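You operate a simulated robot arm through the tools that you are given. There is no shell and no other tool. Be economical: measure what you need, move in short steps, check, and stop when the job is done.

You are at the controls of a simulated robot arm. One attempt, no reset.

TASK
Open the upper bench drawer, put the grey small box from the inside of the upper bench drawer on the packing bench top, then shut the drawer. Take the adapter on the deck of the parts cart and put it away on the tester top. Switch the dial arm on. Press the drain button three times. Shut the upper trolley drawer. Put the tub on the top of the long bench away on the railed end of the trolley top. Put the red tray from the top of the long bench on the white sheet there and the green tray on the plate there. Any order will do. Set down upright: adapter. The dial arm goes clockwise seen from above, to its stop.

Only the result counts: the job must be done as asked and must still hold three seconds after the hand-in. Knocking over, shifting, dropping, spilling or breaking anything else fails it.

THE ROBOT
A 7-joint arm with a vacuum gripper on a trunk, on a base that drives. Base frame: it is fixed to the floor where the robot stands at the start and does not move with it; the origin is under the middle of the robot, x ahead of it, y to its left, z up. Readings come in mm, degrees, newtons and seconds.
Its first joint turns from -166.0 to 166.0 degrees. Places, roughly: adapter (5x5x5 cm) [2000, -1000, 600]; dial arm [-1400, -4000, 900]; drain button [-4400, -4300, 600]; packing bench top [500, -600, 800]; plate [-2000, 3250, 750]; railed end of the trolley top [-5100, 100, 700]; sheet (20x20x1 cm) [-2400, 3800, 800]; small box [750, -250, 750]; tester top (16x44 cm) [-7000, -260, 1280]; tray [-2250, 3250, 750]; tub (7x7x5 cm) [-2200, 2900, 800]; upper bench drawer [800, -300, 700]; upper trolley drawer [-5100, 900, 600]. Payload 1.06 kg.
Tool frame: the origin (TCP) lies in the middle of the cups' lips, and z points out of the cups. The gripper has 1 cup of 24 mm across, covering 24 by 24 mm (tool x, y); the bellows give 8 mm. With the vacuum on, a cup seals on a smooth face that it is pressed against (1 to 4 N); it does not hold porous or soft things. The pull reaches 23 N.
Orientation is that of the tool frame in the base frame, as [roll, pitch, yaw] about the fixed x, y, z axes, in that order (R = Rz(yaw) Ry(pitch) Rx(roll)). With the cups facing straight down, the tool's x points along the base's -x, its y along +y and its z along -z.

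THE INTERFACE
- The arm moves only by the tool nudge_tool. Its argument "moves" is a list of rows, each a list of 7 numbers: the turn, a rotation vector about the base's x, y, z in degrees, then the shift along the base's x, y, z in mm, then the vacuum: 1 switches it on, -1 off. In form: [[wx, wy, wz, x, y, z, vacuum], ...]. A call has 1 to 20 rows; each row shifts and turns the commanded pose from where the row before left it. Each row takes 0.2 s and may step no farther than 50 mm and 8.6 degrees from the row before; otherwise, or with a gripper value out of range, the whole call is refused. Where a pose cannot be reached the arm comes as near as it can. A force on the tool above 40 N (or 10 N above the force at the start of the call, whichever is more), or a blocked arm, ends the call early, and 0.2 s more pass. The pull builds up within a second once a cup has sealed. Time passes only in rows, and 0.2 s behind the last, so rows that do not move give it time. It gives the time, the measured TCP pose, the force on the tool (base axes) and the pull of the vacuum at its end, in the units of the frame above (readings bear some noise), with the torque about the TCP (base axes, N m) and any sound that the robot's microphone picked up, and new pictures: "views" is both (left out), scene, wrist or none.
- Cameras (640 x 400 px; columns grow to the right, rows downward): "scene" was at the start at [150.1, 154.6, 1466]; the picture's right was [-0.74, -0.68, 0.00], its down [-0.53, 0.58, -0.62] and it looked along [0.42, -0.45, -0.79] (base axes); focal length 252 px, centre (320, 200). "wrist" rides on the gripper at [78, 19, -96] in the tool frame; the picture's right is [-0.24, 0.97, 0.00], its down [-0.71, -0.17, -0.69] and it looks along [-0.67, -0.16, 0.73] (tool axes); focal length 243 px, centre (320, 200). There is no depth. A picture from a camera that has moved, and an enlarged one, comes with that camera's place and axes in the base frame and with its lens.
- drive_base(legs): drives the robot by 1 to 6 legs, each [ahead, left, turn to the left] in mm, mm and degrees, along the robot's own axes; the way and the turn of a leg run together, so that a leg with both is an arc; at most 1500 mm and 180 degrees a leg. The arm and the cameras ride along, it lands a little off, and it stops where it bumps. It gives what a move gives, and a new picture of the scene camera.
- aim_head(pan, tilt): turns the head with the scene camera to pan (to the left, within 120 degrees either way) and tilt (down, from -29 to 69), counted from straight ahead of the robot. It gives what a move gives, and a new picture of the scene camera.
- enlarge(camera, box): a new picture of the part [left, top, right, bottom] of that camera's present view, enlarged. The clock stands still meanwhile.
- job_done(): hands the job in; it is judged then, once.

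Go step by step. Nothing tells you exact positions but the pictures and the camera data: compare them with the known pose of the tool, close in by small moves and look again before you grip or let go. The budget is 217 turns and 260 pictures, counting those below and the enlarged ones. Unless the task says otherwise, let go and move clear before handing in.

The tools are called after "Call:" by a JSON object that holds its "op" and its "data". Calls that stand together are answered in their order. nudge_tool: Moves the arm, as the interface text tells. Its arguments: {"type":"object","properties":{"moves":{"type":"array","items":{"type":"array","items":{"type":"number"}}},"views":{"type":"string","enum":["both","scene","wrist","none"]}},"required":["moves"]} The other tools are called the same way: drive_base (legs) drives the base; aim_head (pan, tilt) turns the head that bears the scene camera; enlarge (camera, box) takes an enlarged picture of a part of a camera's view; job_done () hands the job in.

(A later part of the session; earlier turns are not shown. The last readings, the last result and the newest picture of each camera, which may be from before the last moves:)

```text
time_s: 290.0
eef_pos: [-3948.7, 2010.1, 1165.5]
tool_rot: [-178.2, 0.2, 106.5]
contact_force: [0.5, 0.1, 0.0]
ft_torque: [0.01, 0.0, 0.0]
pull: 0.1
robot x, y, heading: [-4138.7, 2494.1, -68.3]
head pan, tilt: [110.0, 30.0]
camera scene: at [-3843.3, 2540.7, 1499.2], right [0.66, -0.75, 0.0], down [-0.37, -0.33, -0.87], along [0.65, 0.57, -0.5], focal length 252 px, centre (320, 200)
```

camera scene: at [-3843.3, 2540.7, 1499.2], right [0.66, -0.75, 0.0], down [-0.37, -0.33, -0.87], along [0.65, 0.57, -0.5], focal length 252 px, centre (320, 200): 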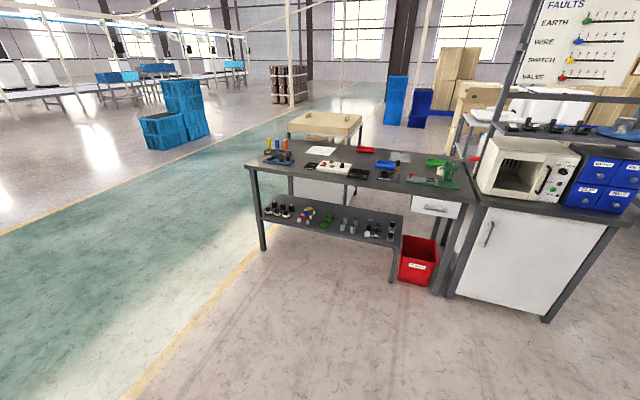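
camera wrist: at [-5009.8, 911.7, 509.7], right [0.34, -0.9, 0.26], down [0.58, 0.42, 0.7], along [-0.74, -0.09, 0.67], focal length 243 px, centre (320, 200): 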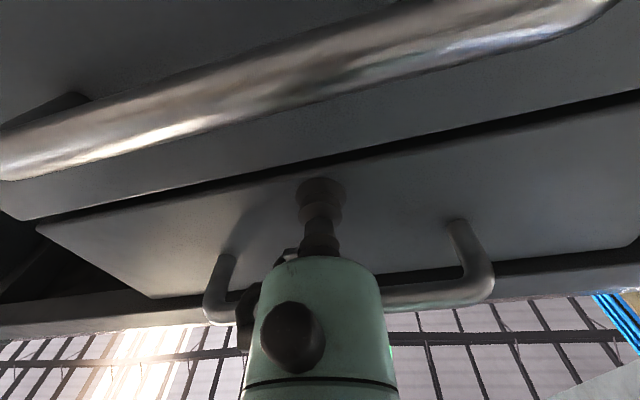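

The gripper side met the post by the mat table. Back away right, then reverse north and continue.

Call:
{"op": "drive_base", "data": {"legs": [[0, -100, 0], [-700, 0, 1], [0, 0, 90], [0, 0, 90]]}}

Call:
{"op": "aim_head", "data": {"pan": -70, "tilt": 25}}

```text
time_s: 302.2
eef_pos: [-4700.8, 3575.5, 1163.9]
tool_rot: [-178.1, 0.0, -71.8]
contact_force: [-0.5, -0.7, 0.5]
ft_torque: [-0.01, -0.01, -0.01]
pull: 0.2
robot x, y, heading: [-4493.2, 3099.2, 113.3]
head pan, tilt: [110.0, 30.0]
camera scene: at [-4794.0, 3042.3, 1498.2], right [-0.69, 0.73, 0.0], down [0.36, 0.34, -0.87], along [-0.63, -0.59, -0.5], focal length 252 px, centre (320, 200)
```

scene: 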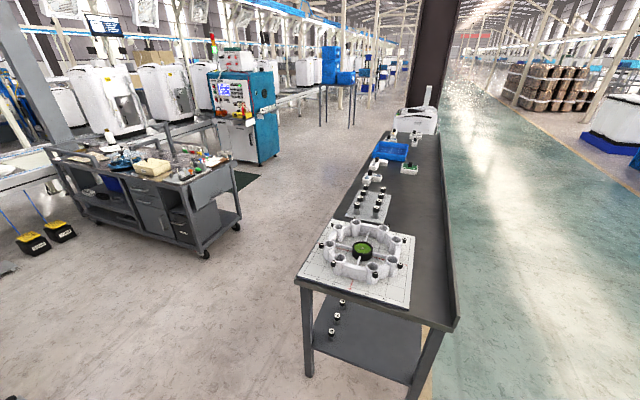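

```text
time_s: 304.9
eef_pos: [-4703.1, 3575.3, 1163.4]
tool_rot: [-178.1, 0.0, -71.9]
contact_force: [0.1, -0.1, -0.4]
ft_torque: [0.02, 0.01, -0.02]
pull: 0.1
robot x, y, heading: [-4497.9, 3094.2, 113.4]
head pan, tilt: [-70.0, 25.0]
camera scene: at [-4661.2, 3167.6, 1506.1], right [0.69, -0.73, 0.0], down [-0.31, -0.29, -0.91], along [0.66, 0.62, -0.42], focal length 252 px, centre (320, 200)
```

scene: 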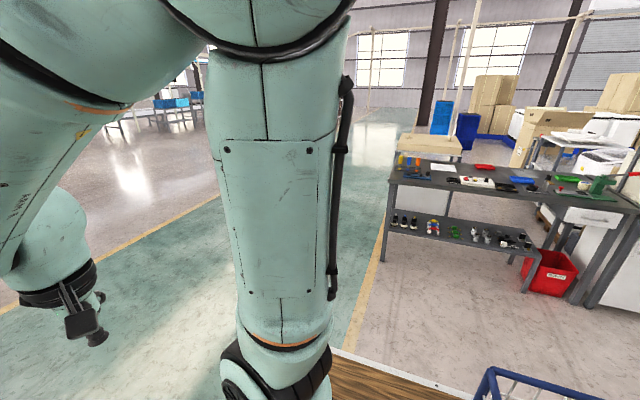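

Call:
{"op": "drive_base", "data": {"legs": [[0, -1000, -0.9], [-860, 0, 0], [0, -350, 0]]}}

Call:
{"op": "aim_head", "data": {"pan": -75, "tilt": 42}}

```text
time_s: 316.1
eef_pos: [-3111.6, 3287.1, 1163.6]
tool_rot: [-178.1, 0.0, -75.4]
contact_force: [0.1, -0.5, 0.2]
ft_torque: [-0.01, -0.01, 0.0]
pull: 0.0
robot x, y, heading: [-2935.9, 2792.1, 109.8]
head pan, tilt: [-70.0, 25.0]
camera scene: at [-3097.1, 2876.9, 1506.2], right [0.64, -0.77, 0.0], down [-0.33, -0.27, -0.91], along [0.7, 0.58, -0.42], focal length 252 px, centre (320, 200)
```

scene: 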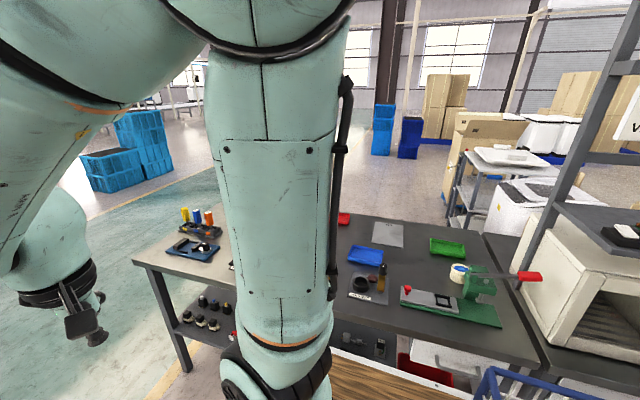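

```text
time_s: 316.9
eef_pos: [-3111.8, 3286.3, 1162.8]
tool_rot: [-178.1, 0.0, -75.4]
contact_force: [0.0, 0.3, -0.8]
ft_torque: [-0.01, -0.01, 0.03]
pull: 0.1
robot x, y, heading: [-2935.2, 2793.7, 109.7]
head pan, tilt: [-75.0, 42.0]
camera scene: at [-3099.3, 2865.7, 1479.9], right [0.57, -0.82, 0.0], down [-0.55, -0.38, -0.74], along [0.61, 0.42, -0.67], focal length 252 px, centre (320, 200)
```

scene: 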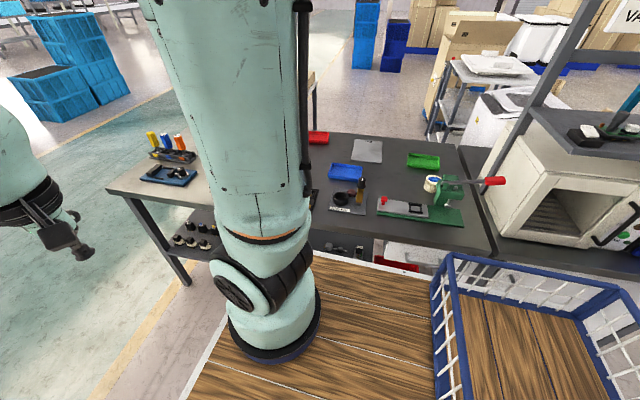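

From here the tub (white cup by the green vise) is near the west edge; trays, plate and sheet lie toward the east side. I'll take the tub now from this side.

Call:
{"op": "drive_base", "data": {"legs": [[0, 0, 2.8], [-200, 0, 0], [0, -130, 0]]}}

Call:
{"op": "nudge_tool", "data": {"moves": [[0, 0, -7, 40, 0, 0, -1], [0, 0, -7, 40, -5, 0, -1], [0, 0, -7, 40, -8, 0, -1], [0, 0, -7, 40, -10, 0, -1], [0, 0, -7, 40, -15, 0, -1], [0, 0, -7, 40, -20, 0, -1], [0, 0, -7, 40, -25, 0, -1], [0, 0, -7, 40, -25, 0, -1], [0, 0, -7, 35, -30, 0, -1], [0, 0, -7, 35, -30, 0, -1], [0, 0, -7, 35, -30, 0, -1], [0, 0, -7, 30, -30, 0, -1]], "views": "wrist"}}

Call:
{"op": "aim_head", "data": {"pan": -90, "tilt": 40}}

```text
time_s: 319.8
eef_pos: [-2937.4, 3144.0, 1163.0]
tool_rot: [-178.1, 0.1, -72.8]
contact_force: [-0.3, 0.2, 0.6]
ft_torque: [0.03, -0.01, 0.0]
pull: 0.0
robot x, y, heading: [-2734.9, 2659.6, 112.2]
head pan, tilt: [-75.0, 42.0]
camera scene: at [-2904.9, 2723.8, 1479.9], right [0.61, -0.8, 0.0], down [-0.53, -0.41, -0.74], along [0.59, 0.45, -0.67], focal length 252 px, centre (320, 200)
```

scene: 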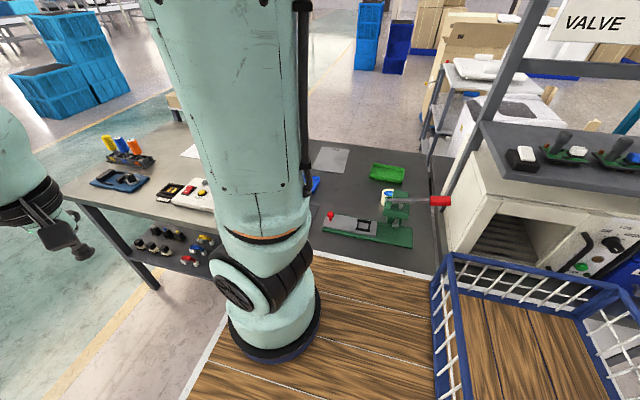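

```text
time_s: 322.4
eef_pos: [-2483.4, 2915.2, 1164.0]
tool_rot: [-178.0, 0.0, -156.9]
contact_force: [-0.7, -0.2, -0.8]
ft_torque: [-0.02, -0.02, 0.0]
pull: 0.1
robot x, y, heading: [-2738.4, 2661.2, 112.1]
head pan, tilt: [-75.0, 42.0]
camera wrist: at [-2563.6, 2906.1, 1257.2], right [-0.17, 0.99, -0.03], down [0.71, 0.14, 0.69], along [0.69, 0.09, -0.72], focal length 243 px, centre (320, 200)
```

wrist: 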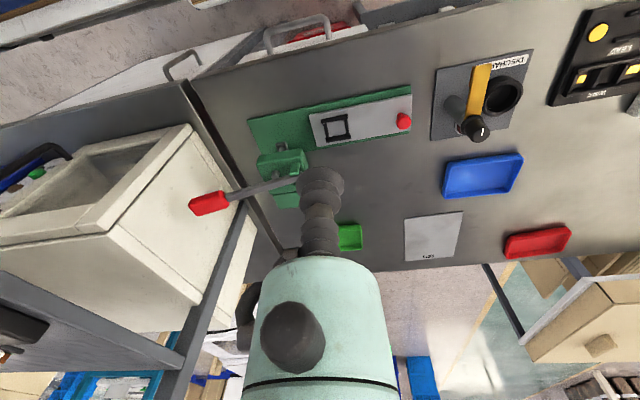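

```text
time_s: 323.1
eef_pos: [-2483.5, 2916.2, 1163.7]
tool_rot: [-178.1, 0.0, -156.8]
contact_force: [0.1, -0.6, 0.0]
ft_torque: [0.02, 0.0, -0.01]
pull: 0.0
robot x, y, heading: [-2735.4, 2660.4, 112.2]
head pan, tilt: [-90.0, 40.0]
camera scene: at [-2892.7, 2705.4, 1482.8], right [0.38, -0.92, 0.0], down [-0.59, -0.24, -0.77], along [0.71, 0.29, -0.64], focal length 252 px, centre (320, 200)
```

scene: 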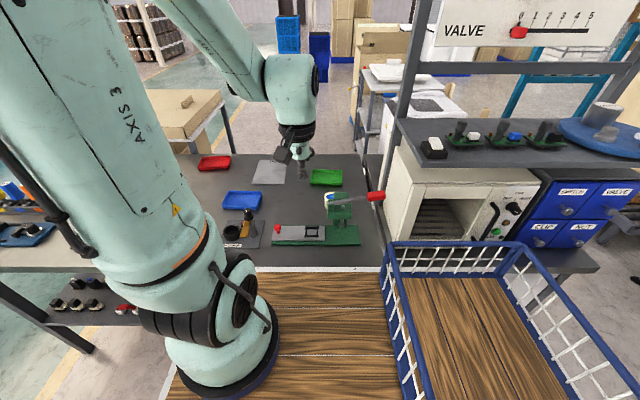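

Call:
{"op": "enlarge", "data": {"camera": "scene", "box": [180, 140, 400, 260]}}

```text
2.91 times, centred on (290, 200) of scene
camera zoom: at [-2892.7, 2705.4, 1482.8], right [0.38, -0.92, 0.0], down [-0.59, -0.24, -0.77], along [0.71, 0.29, -0.64], focal length 732 px, centre (407, 200)
```

zoom: 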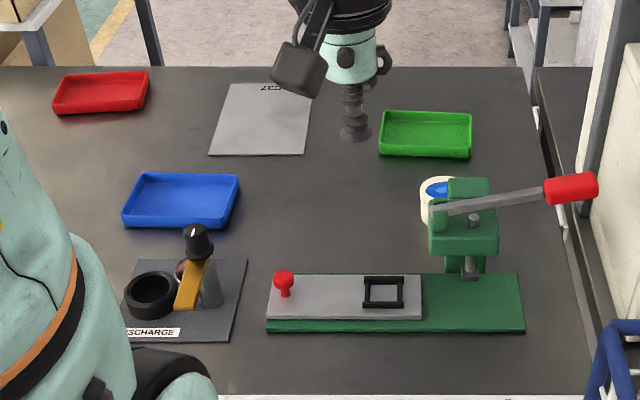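

Call:
{"op": "nudge_tool", "data": {"moves": [[0, 0, 0, 20, 35, -30, -1], [0, 0, 0, 30, 25, -30, -1], [0, 0, 0, 30, 25, -30, -1], [0, 0, 0, 30, 25, -30, -1]], "views": "wrist"}}

Call:
{"op": "enlarge", "data": {"camera": "wrist", "box": [120, 80, 360, 260]}}

```text
refused: row 1 steps farther than a row can; nothing moved
```

```text
2.22 times, centred on (240, 170) of wrist
camera zoom: at [-2563.7, 2906.0, 1257.3], right [-0.17, 0.99, -0.03], down [0.71, 0.14, 0.69], along [0.68, 0.09, -0.72], focal length 539 px, centre (498, 267)
```

zoom: 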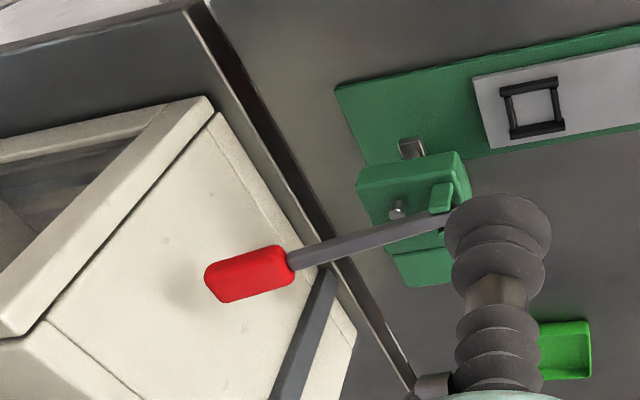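

Call:
{"op": "nudge_tool", "data": {"moves": [[0, 0, 0, 10, 30, -30, -1], [0, 0, 0, 25, 28, -30, -1], [0, 0, 0, 25, 28, -30, -1], [0, 0, 0, 25, 28, -30, -1], [0, 0, 0, 25, 28, -30, -1]], "views": "wrist"}}

Call:
{"op": "enlarge", "data": {"camera": "wrist", "box": [80, 60, 340, 250]}}

```text
time_s: 324.4
eef_pos: [-2370.8, 3054.9, 1014.5]
tool_rot: [-178.1, 0.0, -156.8]
contact_force: [0.0, -0.2, 0.4]
ft_torque: [0.01, -0.01, -0.01]
pull: 0.1
robot x, y, heading: [-2739.6, 2662.0, 112.5]
head pan, tilt: [-90.0, 40.0]
camera wrist: at [-2452.1, 3046.0, 1108.0], right [-0.17, 0.99, -0.03], down [0.71, 0.14, 0.69], along [0.69, 0.09, -0.72], focal length 243 px, centre (320, 200)
```

wrist: 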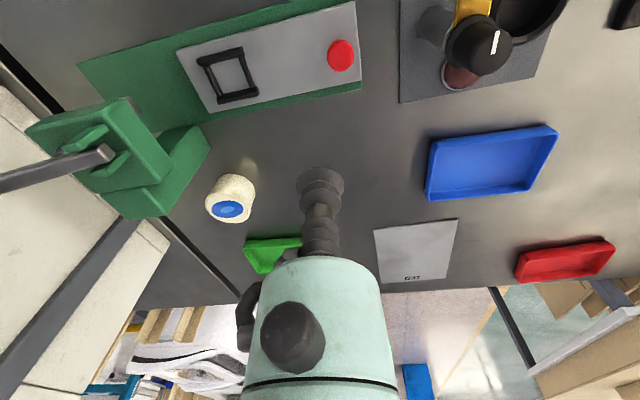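

```text
2.11 times, centred on (210, 155) of wrist
camera zoom: at [-2452.1, 3046.0, 1108.0], right [-0.17, 0.99, -0.03], down [0.71, 0.14, 0.69], along [0.69, 0.09, -0.72], focal length 511 px, centre (552, 295)
```

zoom: 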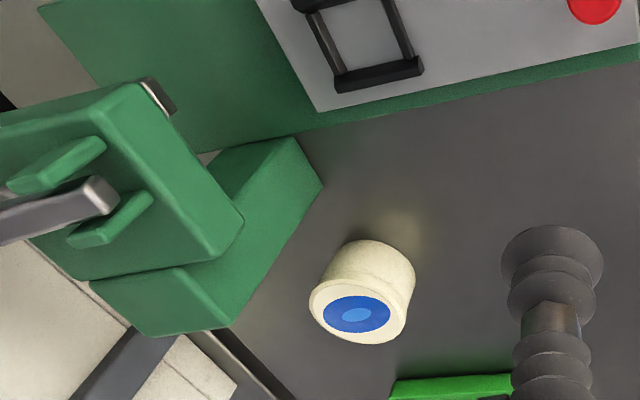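

The tub (cream cylinder, blue lid) is at about (-2130, 2930, 825), next to the press. I'll turn the tool so the camera stays clear of the press, approaching from the north.

Call:
{"op": "nudge_tool", "data": {"moves": [[0, 0, -8.2, 21.9, 0, -5, -1], [0, 0, -8.2, 21.9, 0, -5, -1], [0, 0, -8.2, 21.9, 0, -5, -1], [0, 0, -8.2, 21.9, 0, -5, -1], [0, 0, -8.2, 21.9, 0, -5, -1], [0, 0, -8.2, 21.9, 0, -5, -1], [0, 0, -8.2, 21.9, 0, -5, -1], [0, 0, -8.2, 21.9, 0, -5, -1], [0, 0, -8.2, 21.9, 0, -5, -1], [0, 0, -8.2, 21.9, 0, -5, -1], [0, 0, -8.2, 21.9, 0, -5, -1]], "views": "wrist"}}

```text
time_s: 326.8
eef_pos: [-2131.2, 3059.0, 959.7]
tool_rot: [-178.1, 0.1, 112.9]
contact_force: [0.3, -0.1, -0.2]
ft_torque: [0.01, -0.02, 0.02]
pull: 0.0
robot x, y, heading: [-2738.2, 2661.1, 112.4]
head pan, tilt: [-90.0, 40.0]
camera wrist: at [-2141.5, 3139.4, 1053.9], right [0.99, 0.16, -0.03], down [0.14, -0.71, 0.69], along [0.09, -0.69, -0.72], focal length 243 px, centre (320, 200)
```

wrist: 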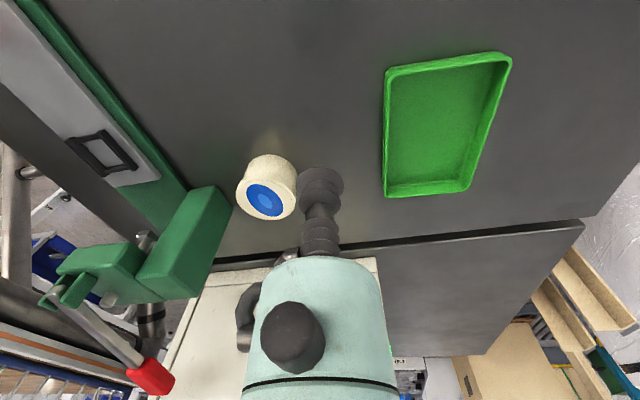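

Three rays agree: tub top at (-2175, 2950, 865). Move above it.

Call:
{"op": "nudge_tool", "data": {"moves": [[0, 0, 0, -15, -37, 0, -1], [0, 0, 0, -15, -36, 0, -1], [0, 0, 0, -14, -36, 0, -1], [0, 0, 0, 0, 0, -35, -1]], "views": "both"}}

Call:
{"op": "enlarge", "data": {"camera": "scene", "box": [260, 130, 400, 235]}}

```text
time_s: 327.8
eef_pos: [-2176.3, 2947.4, 924.0]
tool_rot: [-178.2, 0.0, 113.2]
contact_force: [-0.7, -0.5, 0.0]
ft_torque: [-0.01, 0.0, 0.02]
pull: 0.1
robot x, y, heading: [-2738.6, 2657.5, 112.0]
head pan, tilt: [-90.0, 40.0]
camera scene: at [-2892.8, 2705.4, 1482.8], right [0.38, -0.92, 0.0], down [-0.59, -0.24, -0.77], along [0.71, 0.29, -0.64], focal length 252 px, centre (320, 200)
camera wrist: at [-2186.0, 3029.5, 1018.6], right [0.99, 0.16, -0.03], down [0.14, -0.71, 0.69], along [0.09, -0.69, -0.72], focal length 243 px, centre (320, 200)
```

scene: 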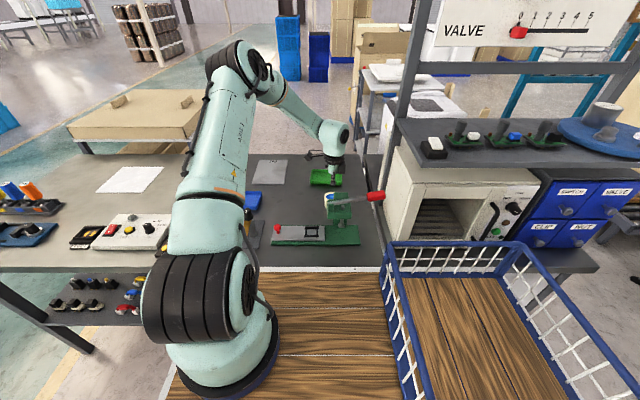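
wrist: 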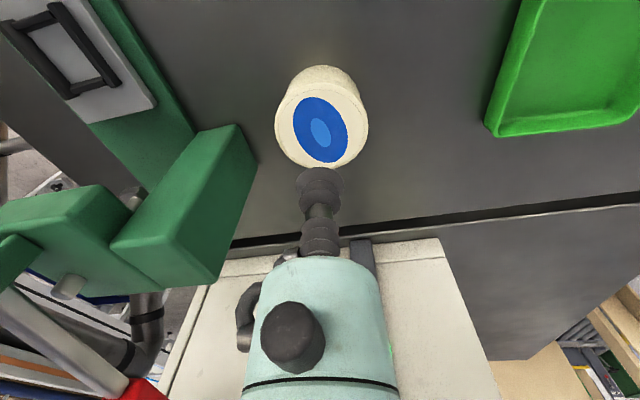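

```text
3.81 times, centred on (330, 182) of scene
camera zoom: at [-2892.8, 2705.4, 1482.8], right [0.38, -0.92, 0.0], down [-0.59, -0.24, -0.77], along [0.71, 0.29, -0.64], focal length 959 px, centre (282, 267)
```

zoom: 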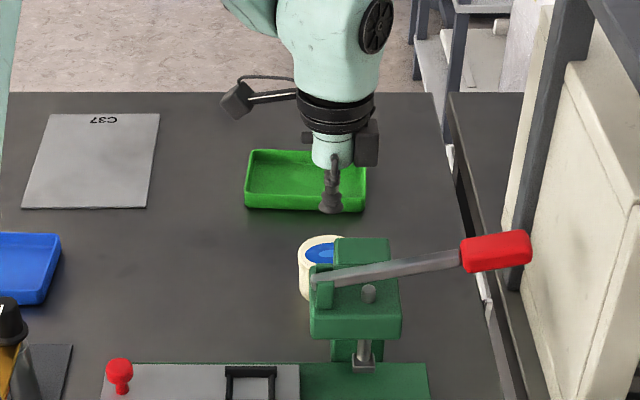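

Centred. Descend onto the lid.

Call:
{"op": "nudge_tool", "data": {"moves": [[0, 0, 0, -1, 2, -30, 1], [0, 0, 0, 0, 0, -15, 1], [0, 0, 0, 0, 0, -6, 1], [0, 0, 0, 0, 0, -5, 1], [0, 0, 0, 0, 0, 0, 1]], "views": "wrist"}}

```text
time_s: 328.9
eef_pos: [-2178.2, 2949.0, 867.6]
tool_rot: [-178.1, -0.1, 113.0]
contact_force: [0.6, -0.4, -0.3]
ft_torque: [0.01, 0.0, 0.03]
pull: 22.6
robot x, y, heading: [-2739.2, 2659.9, 112.3]
head pan, tilt: [-90.0, 40.0]
camera wrist: at [-2187.3, 3031.4, 961.1], right [0.99, 0.16, -0.03], down [0.14, -0.71, 0.69], along [0.09, -0.69, -0.72], focal length 243 px, centre (320, 200)
```

wrist: 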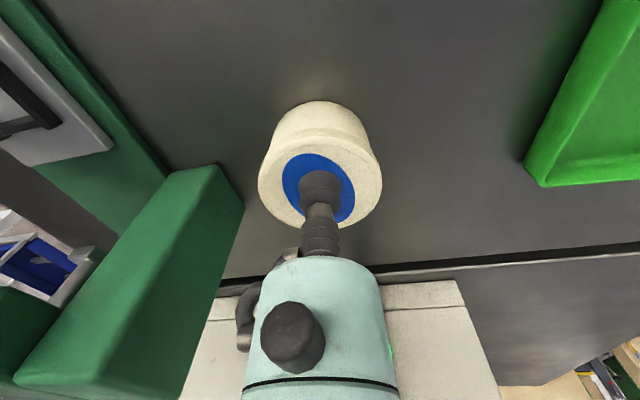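

Sealed. Lift straight up and retract.

Call:
{"op": "nudge_tool", "data": {"moves": [[0, 0, 0, 0, 0, 10, 1], [0, 0, 0, 0, 0, 20, 1], [0, 0, 0, 0, 3, 40, 1], [0, 0, 0, 0, 5, 45, 1], [0, 0, 0, 0, 5, 45, 1], [0, 0, 0, 0, 5, 45, 1], [0, 0, 0, 0, 5, 45, 1], [0, 0, 0, 0, 5, 45, 1]], "views": "both"}}

```text
time_s: 330.8
eef_pos: [-2176.0, 2979.2, 1161.5]
tool_rot: [-178.1, 0.0, 113.0]
contact_force: [0.7, -0.1, -1.3]
ft_torque: [0.03, 0.0, 0.03]
pull: 22.9
robot x, y, heading: [-2738.9, 2660.0, 112.7]
head pan, tilt: [-90.0, 40.0]
camera scene: at [-2892.5, 2705.5, 1482.9], right [0.38, -0.93, 0.0], down [-0.59, -0.24, -0.77], along [0.71, 0.29, -0.64], focal length 252 px, centre (320, 200)
camera wrist: at [-2187.0, 3060.7, 1255.5], right [0.99, 0.16, -0.03], down [0.14, -0.71, 0.69], along [0.09, -0.69, -0.72], focal length 243 px, centre (320, 200)
```

scene: 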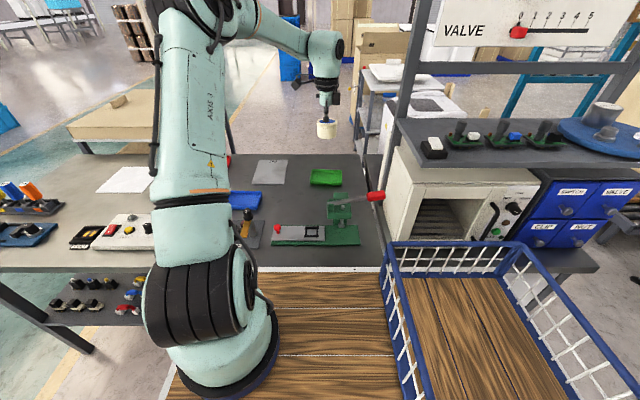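
wrist: 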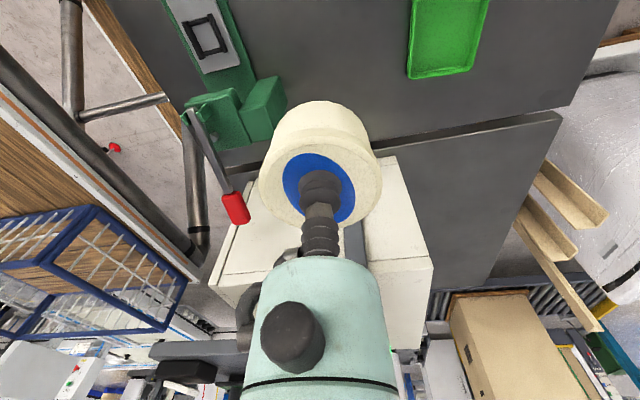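

Tub in hand. Swing the arm to the front carry pose.

Call:
{"op": "nudge_tool", "data": {"moves": [[0, 0, 8.5, -40, 20, 0, 1], [0, 0, 8.5, -40, 20, 0, 1], [0, 0, 8.5, -40, 20, 0, 1], [0, 0, 8.5, -40, 20, 0, 1], [0, 0, 8.5, -40, 20, 0, 1], [0, 0, 8.5, -40, 20, 0, 1], [0, 0, 8.5, -40, 20, 0, 1], [0, 0, 8.5, -40, 20, 0, 1], [0, 0, 8.5, -36, 6, 0, 1], [0, 0, 8.5, -36, 6, 0, 1], [0, 0, 8.5, -36, 6, 0, 1], [0, 0, 8.5, -36, 6, 0, 1], [0, 0, 8.5, -36, 6, 0, 1], [0, 0, 8.5, -36, 6, 0, 1], [0, 0, 8.5, -36, 6, 0, 1], [0, 0, 8.5, -36, 6, 0, 1], [0, 0, 8.5, -36, 6, 0, 1], [0, 0, 8.5, -36, 6, 0, 1], [0, 0, 8.5, -36, 6, 0, 1], [0, 0, 8.5, -36, 6, 0, 1]], "views": "none"}}

Call:
{"op": "drive_base", "data": {"legs": [[0, 450, 0], [1080, 0, 0], [0, 1000, 0], [0, 0, 90], [0, 0, 90], [0, -440, 0]]}}

```text
time_s: 334.9
eef_pos: [-2930.1, 3209.1, 1163.7]
tool_rot: [-178.0, 0.0, -76.9]
contact_force: [0.6, 0.1, -0.6]
ft_torque: [0.02, 0.0, -0.03]
pull: 22.8
robot x, y, heading: [-2742.8, 2661.0, 112.3]
head pan, tilt: [-90.0, 40.0]
```

```text
time_s: 357.5
eef_pos: [-4680.4, 2362.3, 1163.6]
tool_rot: [-178.0, -0.1, 104.9]
contact_force: [0.1, 0.8, -0.1]
ft_torque: [0.02, 0.0, 0.01]
pull: 23.2
robot x, y, heading: [-4891.6, 2905.5, -65.6]
head pan, tilt: [-90.0, 40.0]
camera scene: at [-4735.3, 2865.6, 1482.8], right [-0.41, 0.91, 0.0], down [0.59, 0.26, -0.77], along [-0.7, -0.31, -0.64], focal length 252 px, centre (320, 200)
```

scene: 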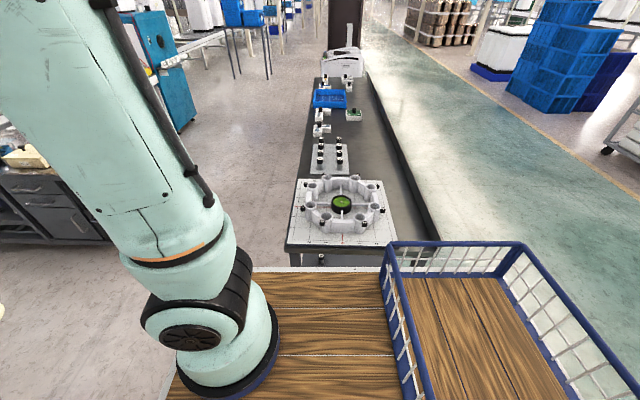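

Call:
{"op": "drive_base", "data": {"legs": [[0, 0, -1.9], [860, 0, 0], [0, -500, 0], [1300, 0, 0]]}}

Call:
{"op": "aim_head", "data": {"pan": -70, "tilt": 40}}

```text
time_s: 371.1
eef_pos: [-4393.2, 145.6, 1163.7]
tool_rot: [-178.0, 0.0, 100.6]
contact_force: [-0.4, 1.0, -0.6]
ft_torque: [0.02, 0.02, 0.0]
pull: 23.1
robot x, y, heading: [-4557.0, 705.2, -70.1]
head pan, tilt: [-90.0, 40.0]
camera scene: at [-4411.0, 651.7, 1482.8], right [-0.34, 0.94, 0.0], down [0.6, 0.22, -0.77], along [-0.72, -0.26, -0.64], focal length 252 px, centre (320, 200)
```

scene: 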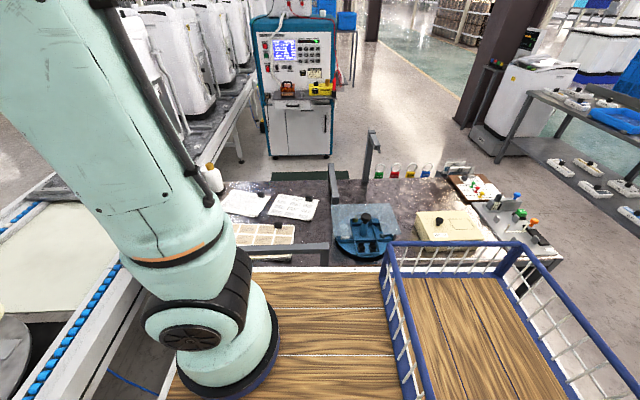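

```text
time_s: 372.0
eef_pos: [-4393.9, 146.9, 1164.5]
tool_rot: [-178.1, -0.1, 100.6]
contact_force: [1.5, -0.9, -0.1]
ft_torque: [0.02, 0.0, 0.0]
pull: 22.8
robot x, y, heading: [-4562.1, 703.6, -70.1]
head pan, tilt: [-70.0, 40.0]
camera scene: at [-4396.3, 626.2, 1482.8], right [-0.64, 0.77, 0.0], down [0.49, 0.41, -0.77], along [-0.59, -0.49, -0.64], focal length 252 px, centre (320, 200)
```

scene: 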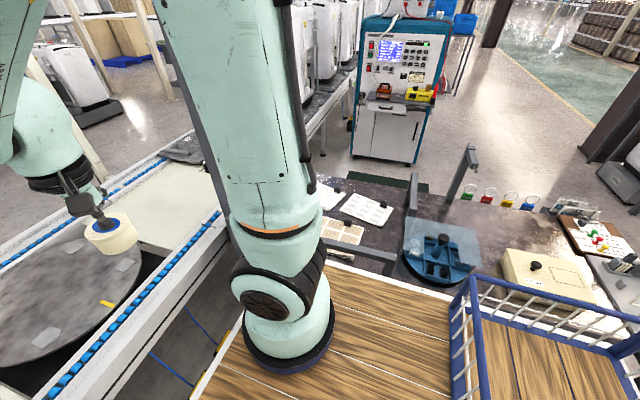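

Call:
{"op": "drive_base", "data": {"legs": [[0, 0, 2.6], [0, -90, 0]]}}

Call:
{"op": "nudge_tool", "data": {"moves": [[0, 0, -7, -45, 0, 0, 1], [0, 0, -7, -45, 0, 0, 1], [0, 0, -7, -45, 0, 0, 1], [0, 0, -7, -45, 0, 0, 1], [0, 0, -7, -45, 0, 0, 1], [0, 0, -7, -45, 5, 0, 1], [0, 0, -7, -45, 5, 0, 1], [0, 0, -7, -45, 5, 0, 1], [0, 0, -7, -40, 5, 0, 1], [0, 0, -7, -40, 5, 0, 1]], "views": "both"}}

```text
time_s: 373.5
eef_pos: [-4451.8, 119.1, 1164.0]
tool_rot: [-178.1, -0.1, 103.5]
contact_force: [0.4, 0.4, -0.9]
ft_torque: [-0.01, 0.02, 0.02]
pull: 22.4
robot x, y, heading: [-4644.5, 669.7, -67.4]
head pan, tilt: [-70.0, 40.0]
camera scene: at [-4476.6, 599.3, 1482.8], right [-0.68, 0.74, 0.0], down [0.47, 0.44, -0.77], along [-0.56, -0.52, -0.64], focal length 252 px, centre (320, 200)
```

scene: 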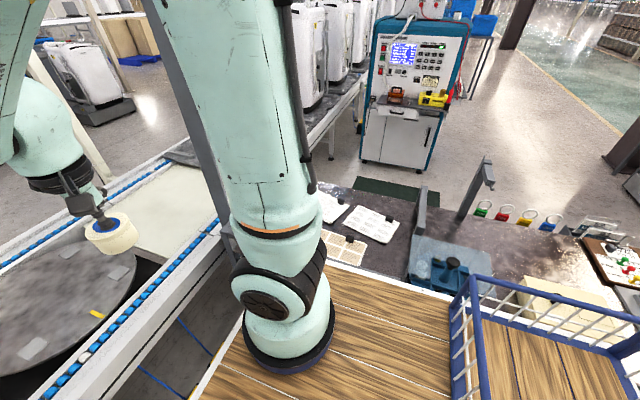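

```text
time_s: 375.7
eef_pos: [-4892.3, 143.8, 1163.0]
tool_rot: [-178.1, 0.0, 33.3]
contact_force: [0.3, 0.1, -0.4]
ft_torque: [0.0, 0.0, -0.01]
pull: 23.2
robot x, y, heading: [-4644.7, 668.9, -67.4]
head pan, tilt: [-70.0, 40.0]
camera scene: at [-4476.2, 599.6, 1482.8], right [-0.68, 0.74, 0.0], down [0.47, 0.44, -0.77], along [-0.56, -0.52, -0.64], focal length 252 px, centre (320, 200)
camera wrist: at [-4814.2, 170.1, 1257.3], right [0.34, -0.94, -0.03], down [-0.67, -0.26, 0.69], along [-0.66, -0.21, -0.72], focal length 243 px, centre (320, 200)
```

scene: 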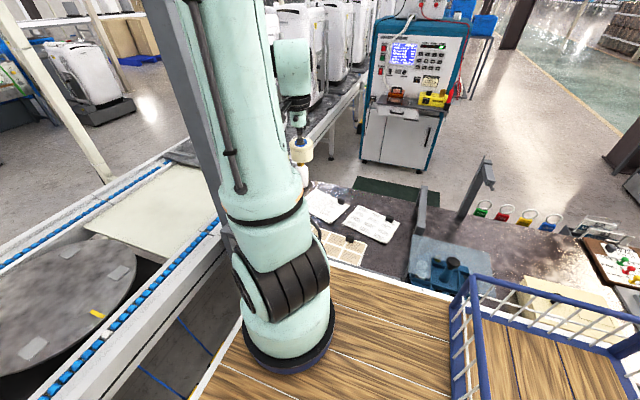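
wrist: 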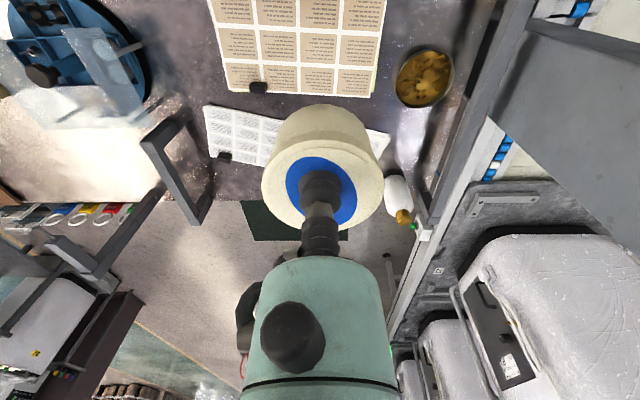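

The railed end (n≈1800–2395) holds papers, a pan and a bottle. There is a free gap near (-5063, 395). I'll bring the tub above it with the camera turned away from the rail.

Call:
{"op": "nudge_tool", "data": {"moves": [[0, 0, -8, -14.2, 20.9, -15, 1], [0, 0, -8, -14.2, 20.9, -15, 1], [0, 0, -8, -14.2, 20.9, -15, 1], [0, 0, -8, -14.2, 20.9, -15, 1], [0, 0, -8, -14.2, 20.9, -15, 1], [0, 0, -8, -14.2, 20.9, -15, 1], [0, 0, -8, -14.2, 20.9, -15, 1], [0, 0, -8, -14.2, 20.9, -15, 1], [0, 0, -8, -14.2, 20.9, -15, 1], [0, 0, -8, -14.2, 20.9, -15, 1], [0, 0, -8, -14.2, 20.9, -15, 1], [0, 0, -8, -14.2, 20.9, -15, 1]], "views": "both"}}

```text
time_s: 378.3
eef_pos: [-5063.5, 395.7, 982.7]
tool_rot: [-178.1, 0.1, -62.7]
contact_force: [0.0, -0.5, -1.3]
ft_torque: [-0.01, 0.01, 0.03]
pull: 23.3
robot x, y, heading: [-4643.0, 667.6, -67.2]
head pan, tilt: [-70.0, 40.0]
camera scene: at [-4476.3, 599.2, 1482.8], right [-0.68, 0.73, 0.0], down [0.47, 0.44, -0.77], along [-0.56, -0.52, -0.64], focal length 252 px, centre (320, 200)
camera wrist: at [-5046.7, 316.6, 1078.2], right [-0.97, -0.24, -0.03], down [-0.19, 0.7, 0.69], along [-0.14, 0.68, -0.72], focal length 243 px, centre (320, 200)
```

scene: 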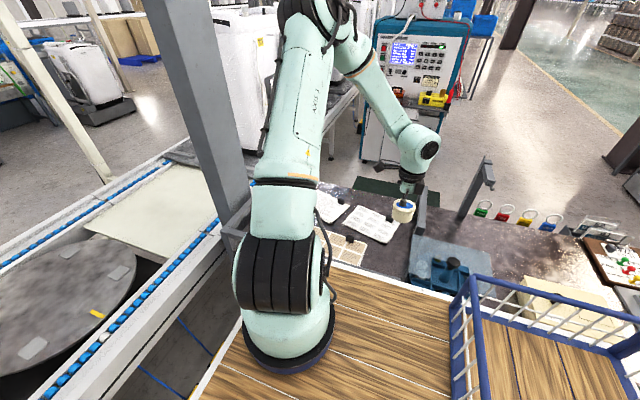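
wrist: 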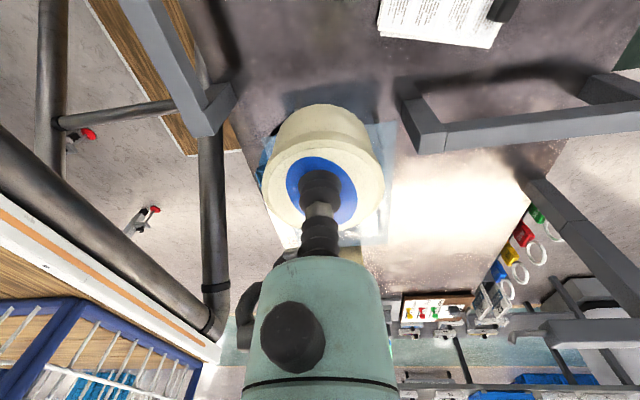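

Call:
{"op": "nudge_tool", "data": {"moves": [[0, 0, 0, 7, -18, -30, 1], [0, 0, 0, 0, 0, -45, 1], [0, 0, 0, 0, 0, -45, 1], [0, 0, 0, 0, 0, -20, 1]], "views": "both"}}

Call:
{"op": "enlarge", "data": {"camera": "scene", "box": [330, 160, 490, 280]}}

```text
time_s: 379.3
eef_pos: [-5054.2, 377.3, 841.9]
tool_rot: [-178.2, -0.1, -62.6]
contact_force: [-0.3, -0.2, -1.0]
ft_torque: [-0.01, 0.0, 0.02]
pull: 23.3
robot x, y, heading: [-4645.0, 667.3, -67.2]
head pan, tilt: [-70.0, 40.0]
camera scene: at [-4476.5, 599.4, 1482.8], right [-0.68, 0.74, 0.0], down [0.47, 0.44, -0.77], along [-0.56, -0.52, -0.64], focal length 252 px, centre (320, 200)
camera wrist: at [-5038.0, 298.2, 937.1], right [-0.97, -0.24, -0.03], down [-0.19, 0.7, 0.69], along [-0.14, 0.68, -0.72], focal length 243 px, centre (320, 200)
```

scene: 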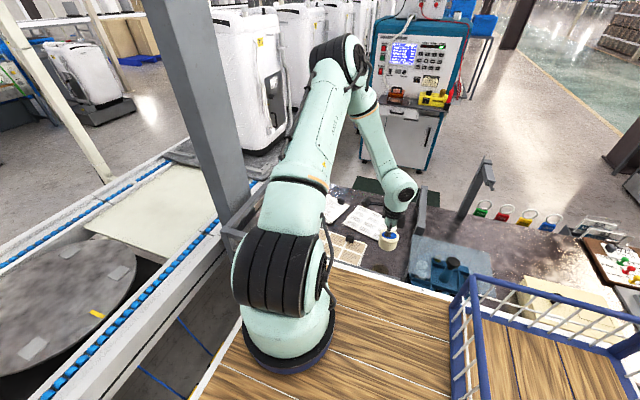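
wrist: 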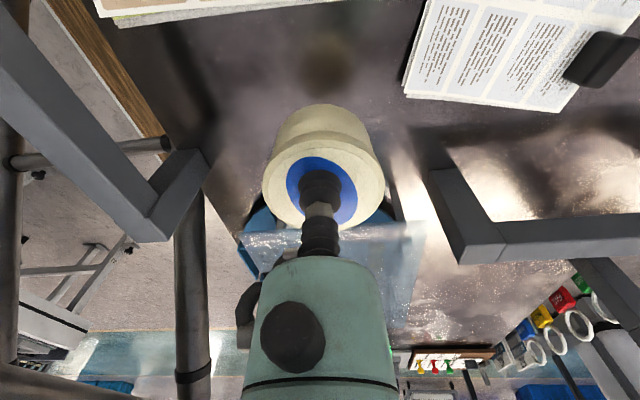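

```text
3.33 times, centred on (410, 220) of scene
camera zoom: at [-4476.5, 599.4, 1482.8], right [-0.68, 0.74, 0.0], down [0.47, 0.44, -0.77], along [-0.56, -0.52, -0.64], focal length 839 px, centre (20, 133)
```

zoom: 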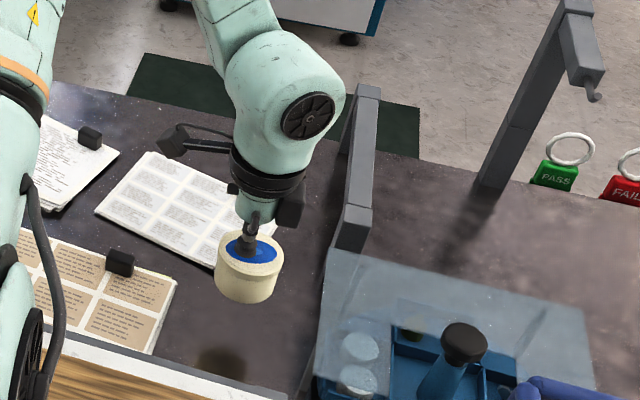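

The shadow spot is clear of papers and device and inside the rails. Lower.

Call:
{"op": "nudge_tool", "data": {"moves": [[0, 0, 0, 0, 0, -35, 1], [0, 0, 0, 0, 0, -15, 1], [0, 0, 0, 0, 0, -8, 1], [0, 0, 0, 0, 0, 0, 1]], "views": "wrist"}}

```text
time_s: 380.3
eef_pos: [-5054.8, 379.1, 784.1]
tool_rot: [-178.1, 0.0, -62.5]
contact_force: [0.6, 0.4, -1.1]
ft_torque: [-0.03, -0.03, 0.01]
pull: 23.5
robot x, y, heading: [-4646.5, 669.7, -67.3]
head pan, tilt: [-70.0, 40.0]
camera wrist: at [-5038.0, 299.3, 879.3], right [-0.97, -0.24, -0.03], down [-0.19, 0.7, 0.69], along [-0.14, 0.68, -0.72], focal length 243 px, centre (320, 200)
```

wrist: 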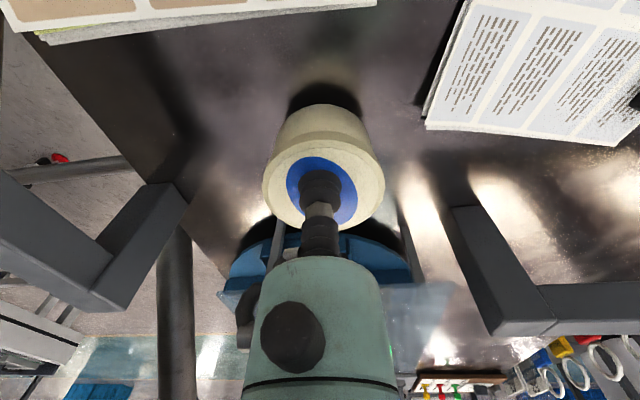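

Call:
{"op": "nudge_tool", "data": {"moves": [[0, 0, 0, 0, 0, -6, 1], [0, 0, 0, 0, 0, -5, 1], [0, 0, 0, 0, 0, 0, 1]], "views": "none"}}

```text
time_s: 381.1
eef_pos: [-5055.1, 378.7, 773.4]
tool_rot: [-178.1, 0.0, -62.6]
contact_force: [-0.4, -0.8, -1.1]
ft_torque: [0.0, 0.0, 0.01]
pull: 23.0
robot x, y, heading: [-4648.7, 668.6, -66.9]
head pan, tilt: [-70.0, 40.0]
```

Call:
{"op": "nudge_tool", "data": {"moves": [[0, 0, 0, 0, 0, -5, 1], [0, 0, 0, 0, 0, -5, 1], [0, 0, 0, 0, 0, 0, 1]], "views": "wrist"}}

```text
time_s: 381.9
eef_pos: [-5054.9, 379.2, 765.0]
tool_rot: [-178.1, 0.0, -62.6]
contact_force: [3.7, 0.6, 10.6]
ft_torque: [-0.06, 0.16, 0.0]
pull: 22.6
robot x, y, heading: [-4646.4, 666.4, -67.6]
head pan, tilt: [-70.0, 40.0]
camera wrist: at [-5038.2, 300.2, 859.5], right [-0.97, -0.24, -0.03], down [-0.19, 0.7, 0.69], along [-0.14, 0.68, -0.72], focal length 243 px, centre (320, 200)
```

wrist: 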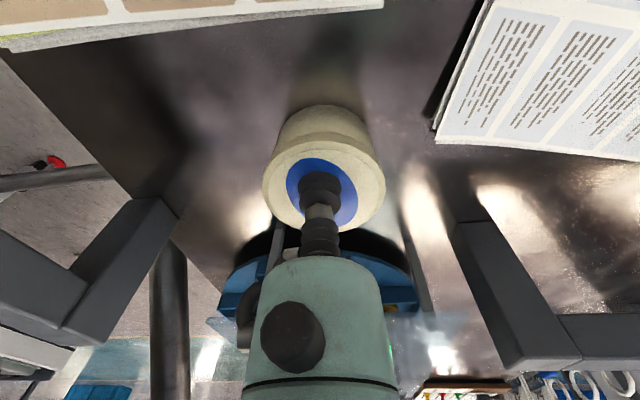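

Contact. Release and lift straight up.

Call:
{"op": "nudge_tool", "data": {"moves": [[0, 0, 0, 0, 0, 2, -1], [0, 0, 0, 0, 0, 0, -1], [0, 0, 0, 0, 0, 0, -1], [0, 0, 0, 0, 0, 5, -1], [0, 0, 0, 0, 0, 20, -1], [0, 0, 0, 0, 0, 45, -1], [0, 0, 0, 0, 0, 45, -1], [0, 0, 0, 0, 0, 45, -1], [0, 0, 0, 0, 0, 45, -1], [0, 0, 0, 0, 0, 45, -1], [0, 0, 0, 0, 0, 45, -1], [0, 0, 0, 0, 0, 45, -1], [0, 0, 0, 0, 0, 45, -1]], "views": "wrist"}}

```text
time_s: 384.7
eef_pos: [-5054.9, 378.5, 1153.5]
tool_rot: [-178.0, 0.0, -62.6]
contact_force: [-0.3, -0.4, 0.0]
ft_torque: [0.01, -0.01, -0.03]
pull: 0.0
robot x, y, heading: [-4647.1, 665.3, -67.4]
head pan, tilt: [-70.0, 40.0]
camera wrist: at [-5038.3, 299.3, 1248.2], right [-0.97, -0.24, -0.03], down [-0.19, 0.7, 0.69], along [-0.14, 0.68, -0.72], focal length 243 px, centre (320, 200)
```

wrist: 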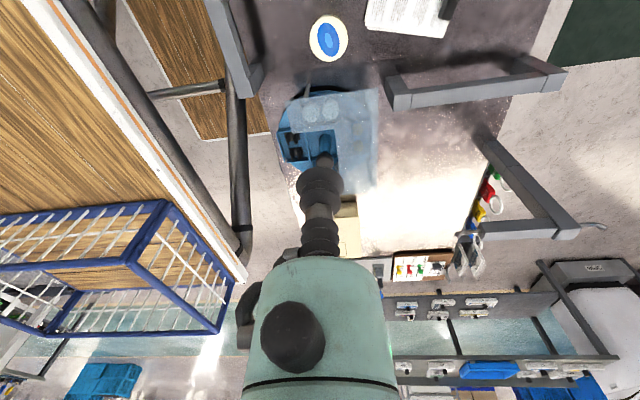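

The tub stands inside the railed end. Arm to the front, then drive around to the long bench's east side.

Call:
{"op": "nudge_tool", "data": {"moves": [[0, 0, 8.3, 30, -13, 0, -1], [0, 0, 8.3, 30, -13, 0, -1], [0, 0, 8.3, 30, -13, 0, -1], [0, 0, 8.3, 30, -13, 0, -1], [0, 0, 8.3, 30, -13, 0, -1], [0, 0, 8.3, 30, -13, 0, -1], [0, 0, 8.3, 30, -13, 0, -1], [0, 0, 8.3, 30, -13, 0, -1], [0, 0, 8.3, 30, -13, 0, -1], [0, 0, 8.3, 30, -13, 0, -1], [0, 0, 8.3, 30, -13, 0, -1], [0, 0, 8.3, 30, -13, 0, -1], [0, 0, 8.3, 30, -13, 0, -1], [0, 0, 8.3, 30, -13, 0, -1], [0, 0, 8.3, 30, -13, 0, -1], [0, 0, 8.3, 30, -13, 0, -1], [0, 0, 8.3, 30, -13, 0, -1], [0, 0, 8.3, 30, -13, 0, -1], [0, 0, 8.3, 30, -13, 0, -1], [0, 0, 8.3, 30, -13, 0, -1]], "views": "none"}}

Call:
{"op": "drive_base", "data": {"legs": [[0, 180, 0], [-1305, 0, 0], [0, 480, 0], [-1500, 0, 0], [-250, 0, 0], [0, 1500, 0]]}}

```text
time_s: 388.9
eef_pos: [-4453.0, 118.1, 1152.4]
tool_rot: [-178.2, 0.0, 103.5]
contact_force: [-0.3, 0.3, 0.3]
ft_torque: [-0.01, -0.01, 0.01]
pull: 0.1
robot x, y, heading: [-4645.4, 669.2, -67.3]
head pan, tilt: [-70.0, 40.0]
```

```text
time_s: 414.5
eef_pos: [-3615.8, 3779.2, 1152.6]
tool_rot: [-178.0, 0.0, 104.6]
contact_force: [-1.1, 0.5, 0.9]
ft_torque: [-0.03, -0.02, 0.0]
pull: 0.1
robot x, y, heading: [-3821.7, 4326.9, -66.1]
head pan, tilt: [-70.0, 40.0]
camera scene: at [-3648.2, 4259.5, 1482.8], right [-0.69, 0.72, 0.0], down [0.46, 0.45, -0.77], along [-0.55, -0.53, -0.64], focal length 252 px, centre (320, 200)
```

scene: 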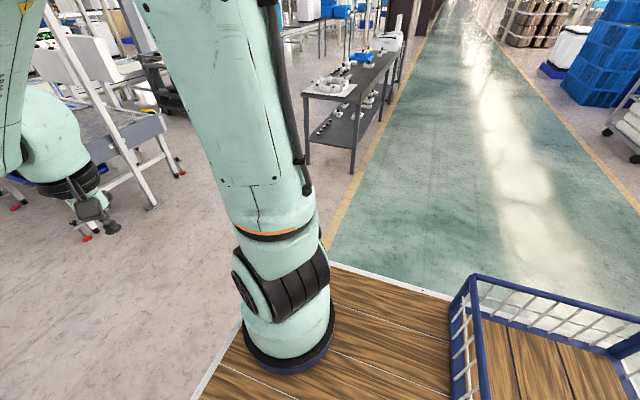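

Call:
{"op": "drive_base", "data": {"legs": [[0, 1500, -1.2], [0, 1500, 0], [0, 0, -90.2], [0, 1500, 0], [600, 0, 0]]}}

Call:
{"op": "aim_head", "data": {"pan": 10, "tilt": 35}}

```text
time_s: 442.7
eef_pos: [-1595.2, 3745.5, 1152.1]
tool_rot: [-178.0, 0.1, 12.3]
contact_force: [-0.1, 0.4, 0.6]
ft_torque: [0.02, 0.03, 0.0]
pull: 0.1
robot x, y, heading: [-1039.6, 3926.0, -158.3]
head pan, tilt: [-70.0, 40.0]
stopped in leg 5: the robot was blocked; the commanded pose is now the measured one
camera scene: at [-1114.7, 3758.3, 1482.8], right [0.75, 0.66, 0.0], down [0.43, -0.48, -0.77], along [-0.51, 0.57, -0.64], focal length 252 px, centre (320, 200)
```

scene: 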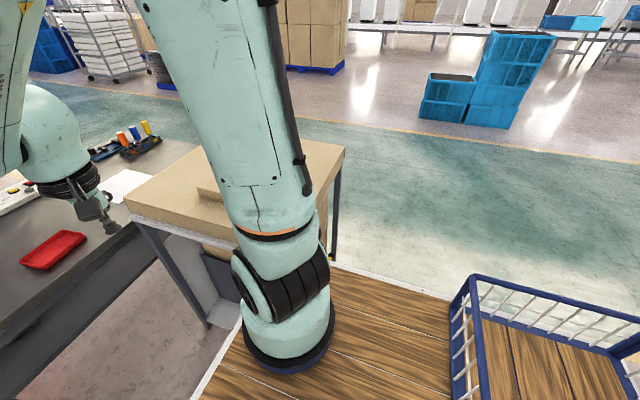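

```text
time_s: 444.3
eef_pos: [-1595.0, 3745.9, 1152.3]
tool_rot: [-178.2, 0.1, 12.2]
contact_force: [0.0, -0.3, 0.8]
ft_torque: [0.02, 0.0, 0.0]
pull: 0.0
robot x, y, heading: [-1043.9, 3923.3, -158.7]
head pan, tilt: [10.0, 35.0]
camera scene: at [-1133.4, 3648.7, 1490.4], right [-0.52, 0.85, 0.0], down [0.49, 0.3, -0.82], along [-0.7, -0.43, -0.57], focal length 252 px, centre (320, 200)
```

scene: 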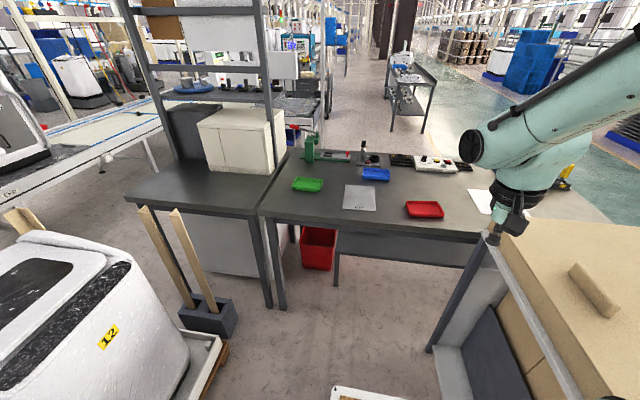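

Clear view. The cardboard table's corner blocked me; shift left 100 mm and go forward to the bench's east edge.

Call:
{"op": "drive_base", "data": {"legs": [[-20, 0, 1.2], [0, 105, 0], [530, 0, 0]]}}

Call:
{"op": "aim_head", "data": {"pan": 0, "tilt": 48}}

```text
time_s: 448.6
eef_pos: [-2029.0, 3436.9, 1152.9]
tool_rot: [-178.1, 0.0, 13.3]
contact_force: [0.1, 0.2, -1.2]
ft_torque: [-0.05, 0.0, -0.02]
pull: 0.0
robot x, y, heading: [-1479.3, 3625.1, -157.4]
head pan, tilt: [10.0, 35.0]
camera scene: at [-1565.0, 3348.7, 1490.4], right [-0.54, 0.84, 0.0], down [0.48, 0.31, -0.82], along [-0.69, -0.44, -0.57], focal length 252 px, centre (320, 200)
```

scene: 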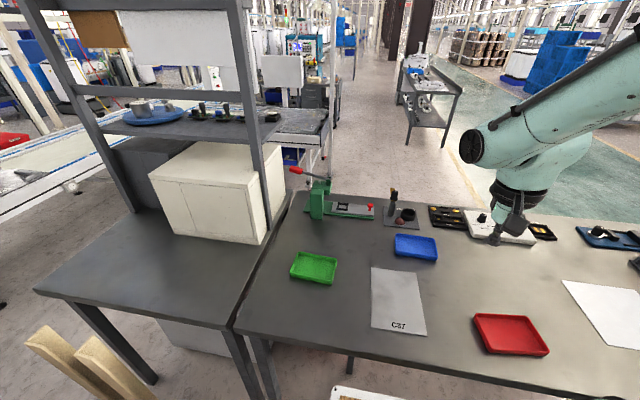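

```text
time_s: 449.3
eef_pos: [-2028.5, 3437.4, 1153.3]
tool_rot: [-178.2, 0.0, 13.4]
contact_force: [1.0, -0.8, 0.3]
ft_torque: [0.0, 0.0, -0.02]
pull: 0.1
robot x, y, heading: [-1478.3, 3628.6, -157.2]
head pan, tilt: [0.0, 48.0]
camera scene: at [-1563.6, 3365.8, 1471.4], right [-0.39, 0.92, 0.0], down [0.68, 0.29, -0.67], along [-0.62, -0.26, -0.74], focal length 252 px, centre (320, 200)
```

scene: 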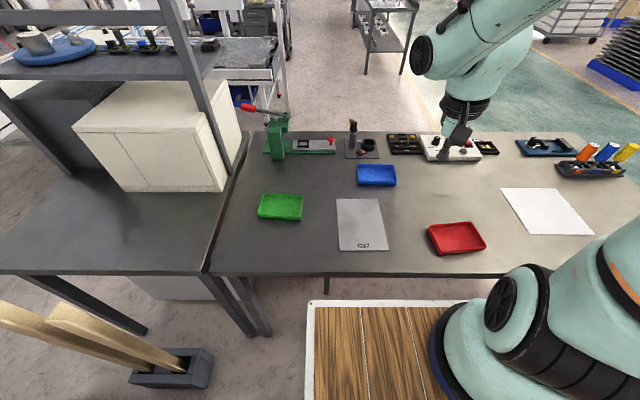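

All targets are in view: red tray (-2123, 3582), sheet (-2361, 3858), green tray (-2024, 3029), plate (-2061, 3300). Start with the red tray.

Call:
{"op": "nudge_tool", "data": {"moves": [[0, 0, 0, -19, 29, -35, -1], [0, 0, 0, -19, 29, -35, -1], [0, 0, 0, -19, 29, -35, -1], [0, 0, 0, -19, 29, -35, -1], [0, 0, 0, -19, 29, -35, -1]], "views": "wrist"}}

```text
time_s: 450.5
eef_pos: [-2123.7, 3581.2, 975.1]
tool_rot: [-178.1, 0.0, 13.5]
contact_force: [-0.1, 0.6, 0.0]
ft_torque: [-0.01, 0.0, -0.03]
pull: 0.0
robot x, y, heading: [-1475.8, 3630.9, -157.3]
head pan, tilt: [0.0, 48.0]
camera wrist: at [-2042.5, 3578.6, 1070.3], right [0.0, -1.0, -0.03], down [-0.72, -0.02, 0.69], along [-0.69, 0.02, -0.72], focal length 243 px, centre (320, 200)
```

wrist: 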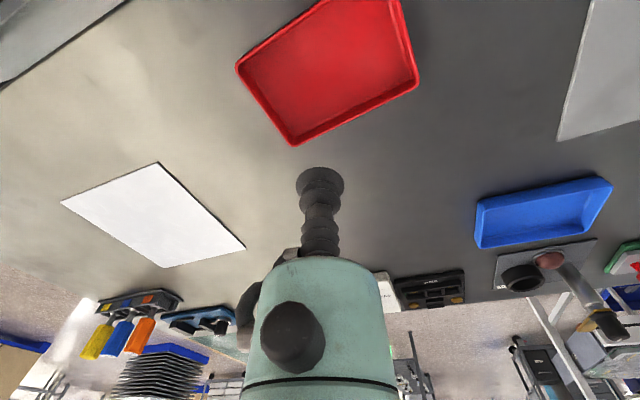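

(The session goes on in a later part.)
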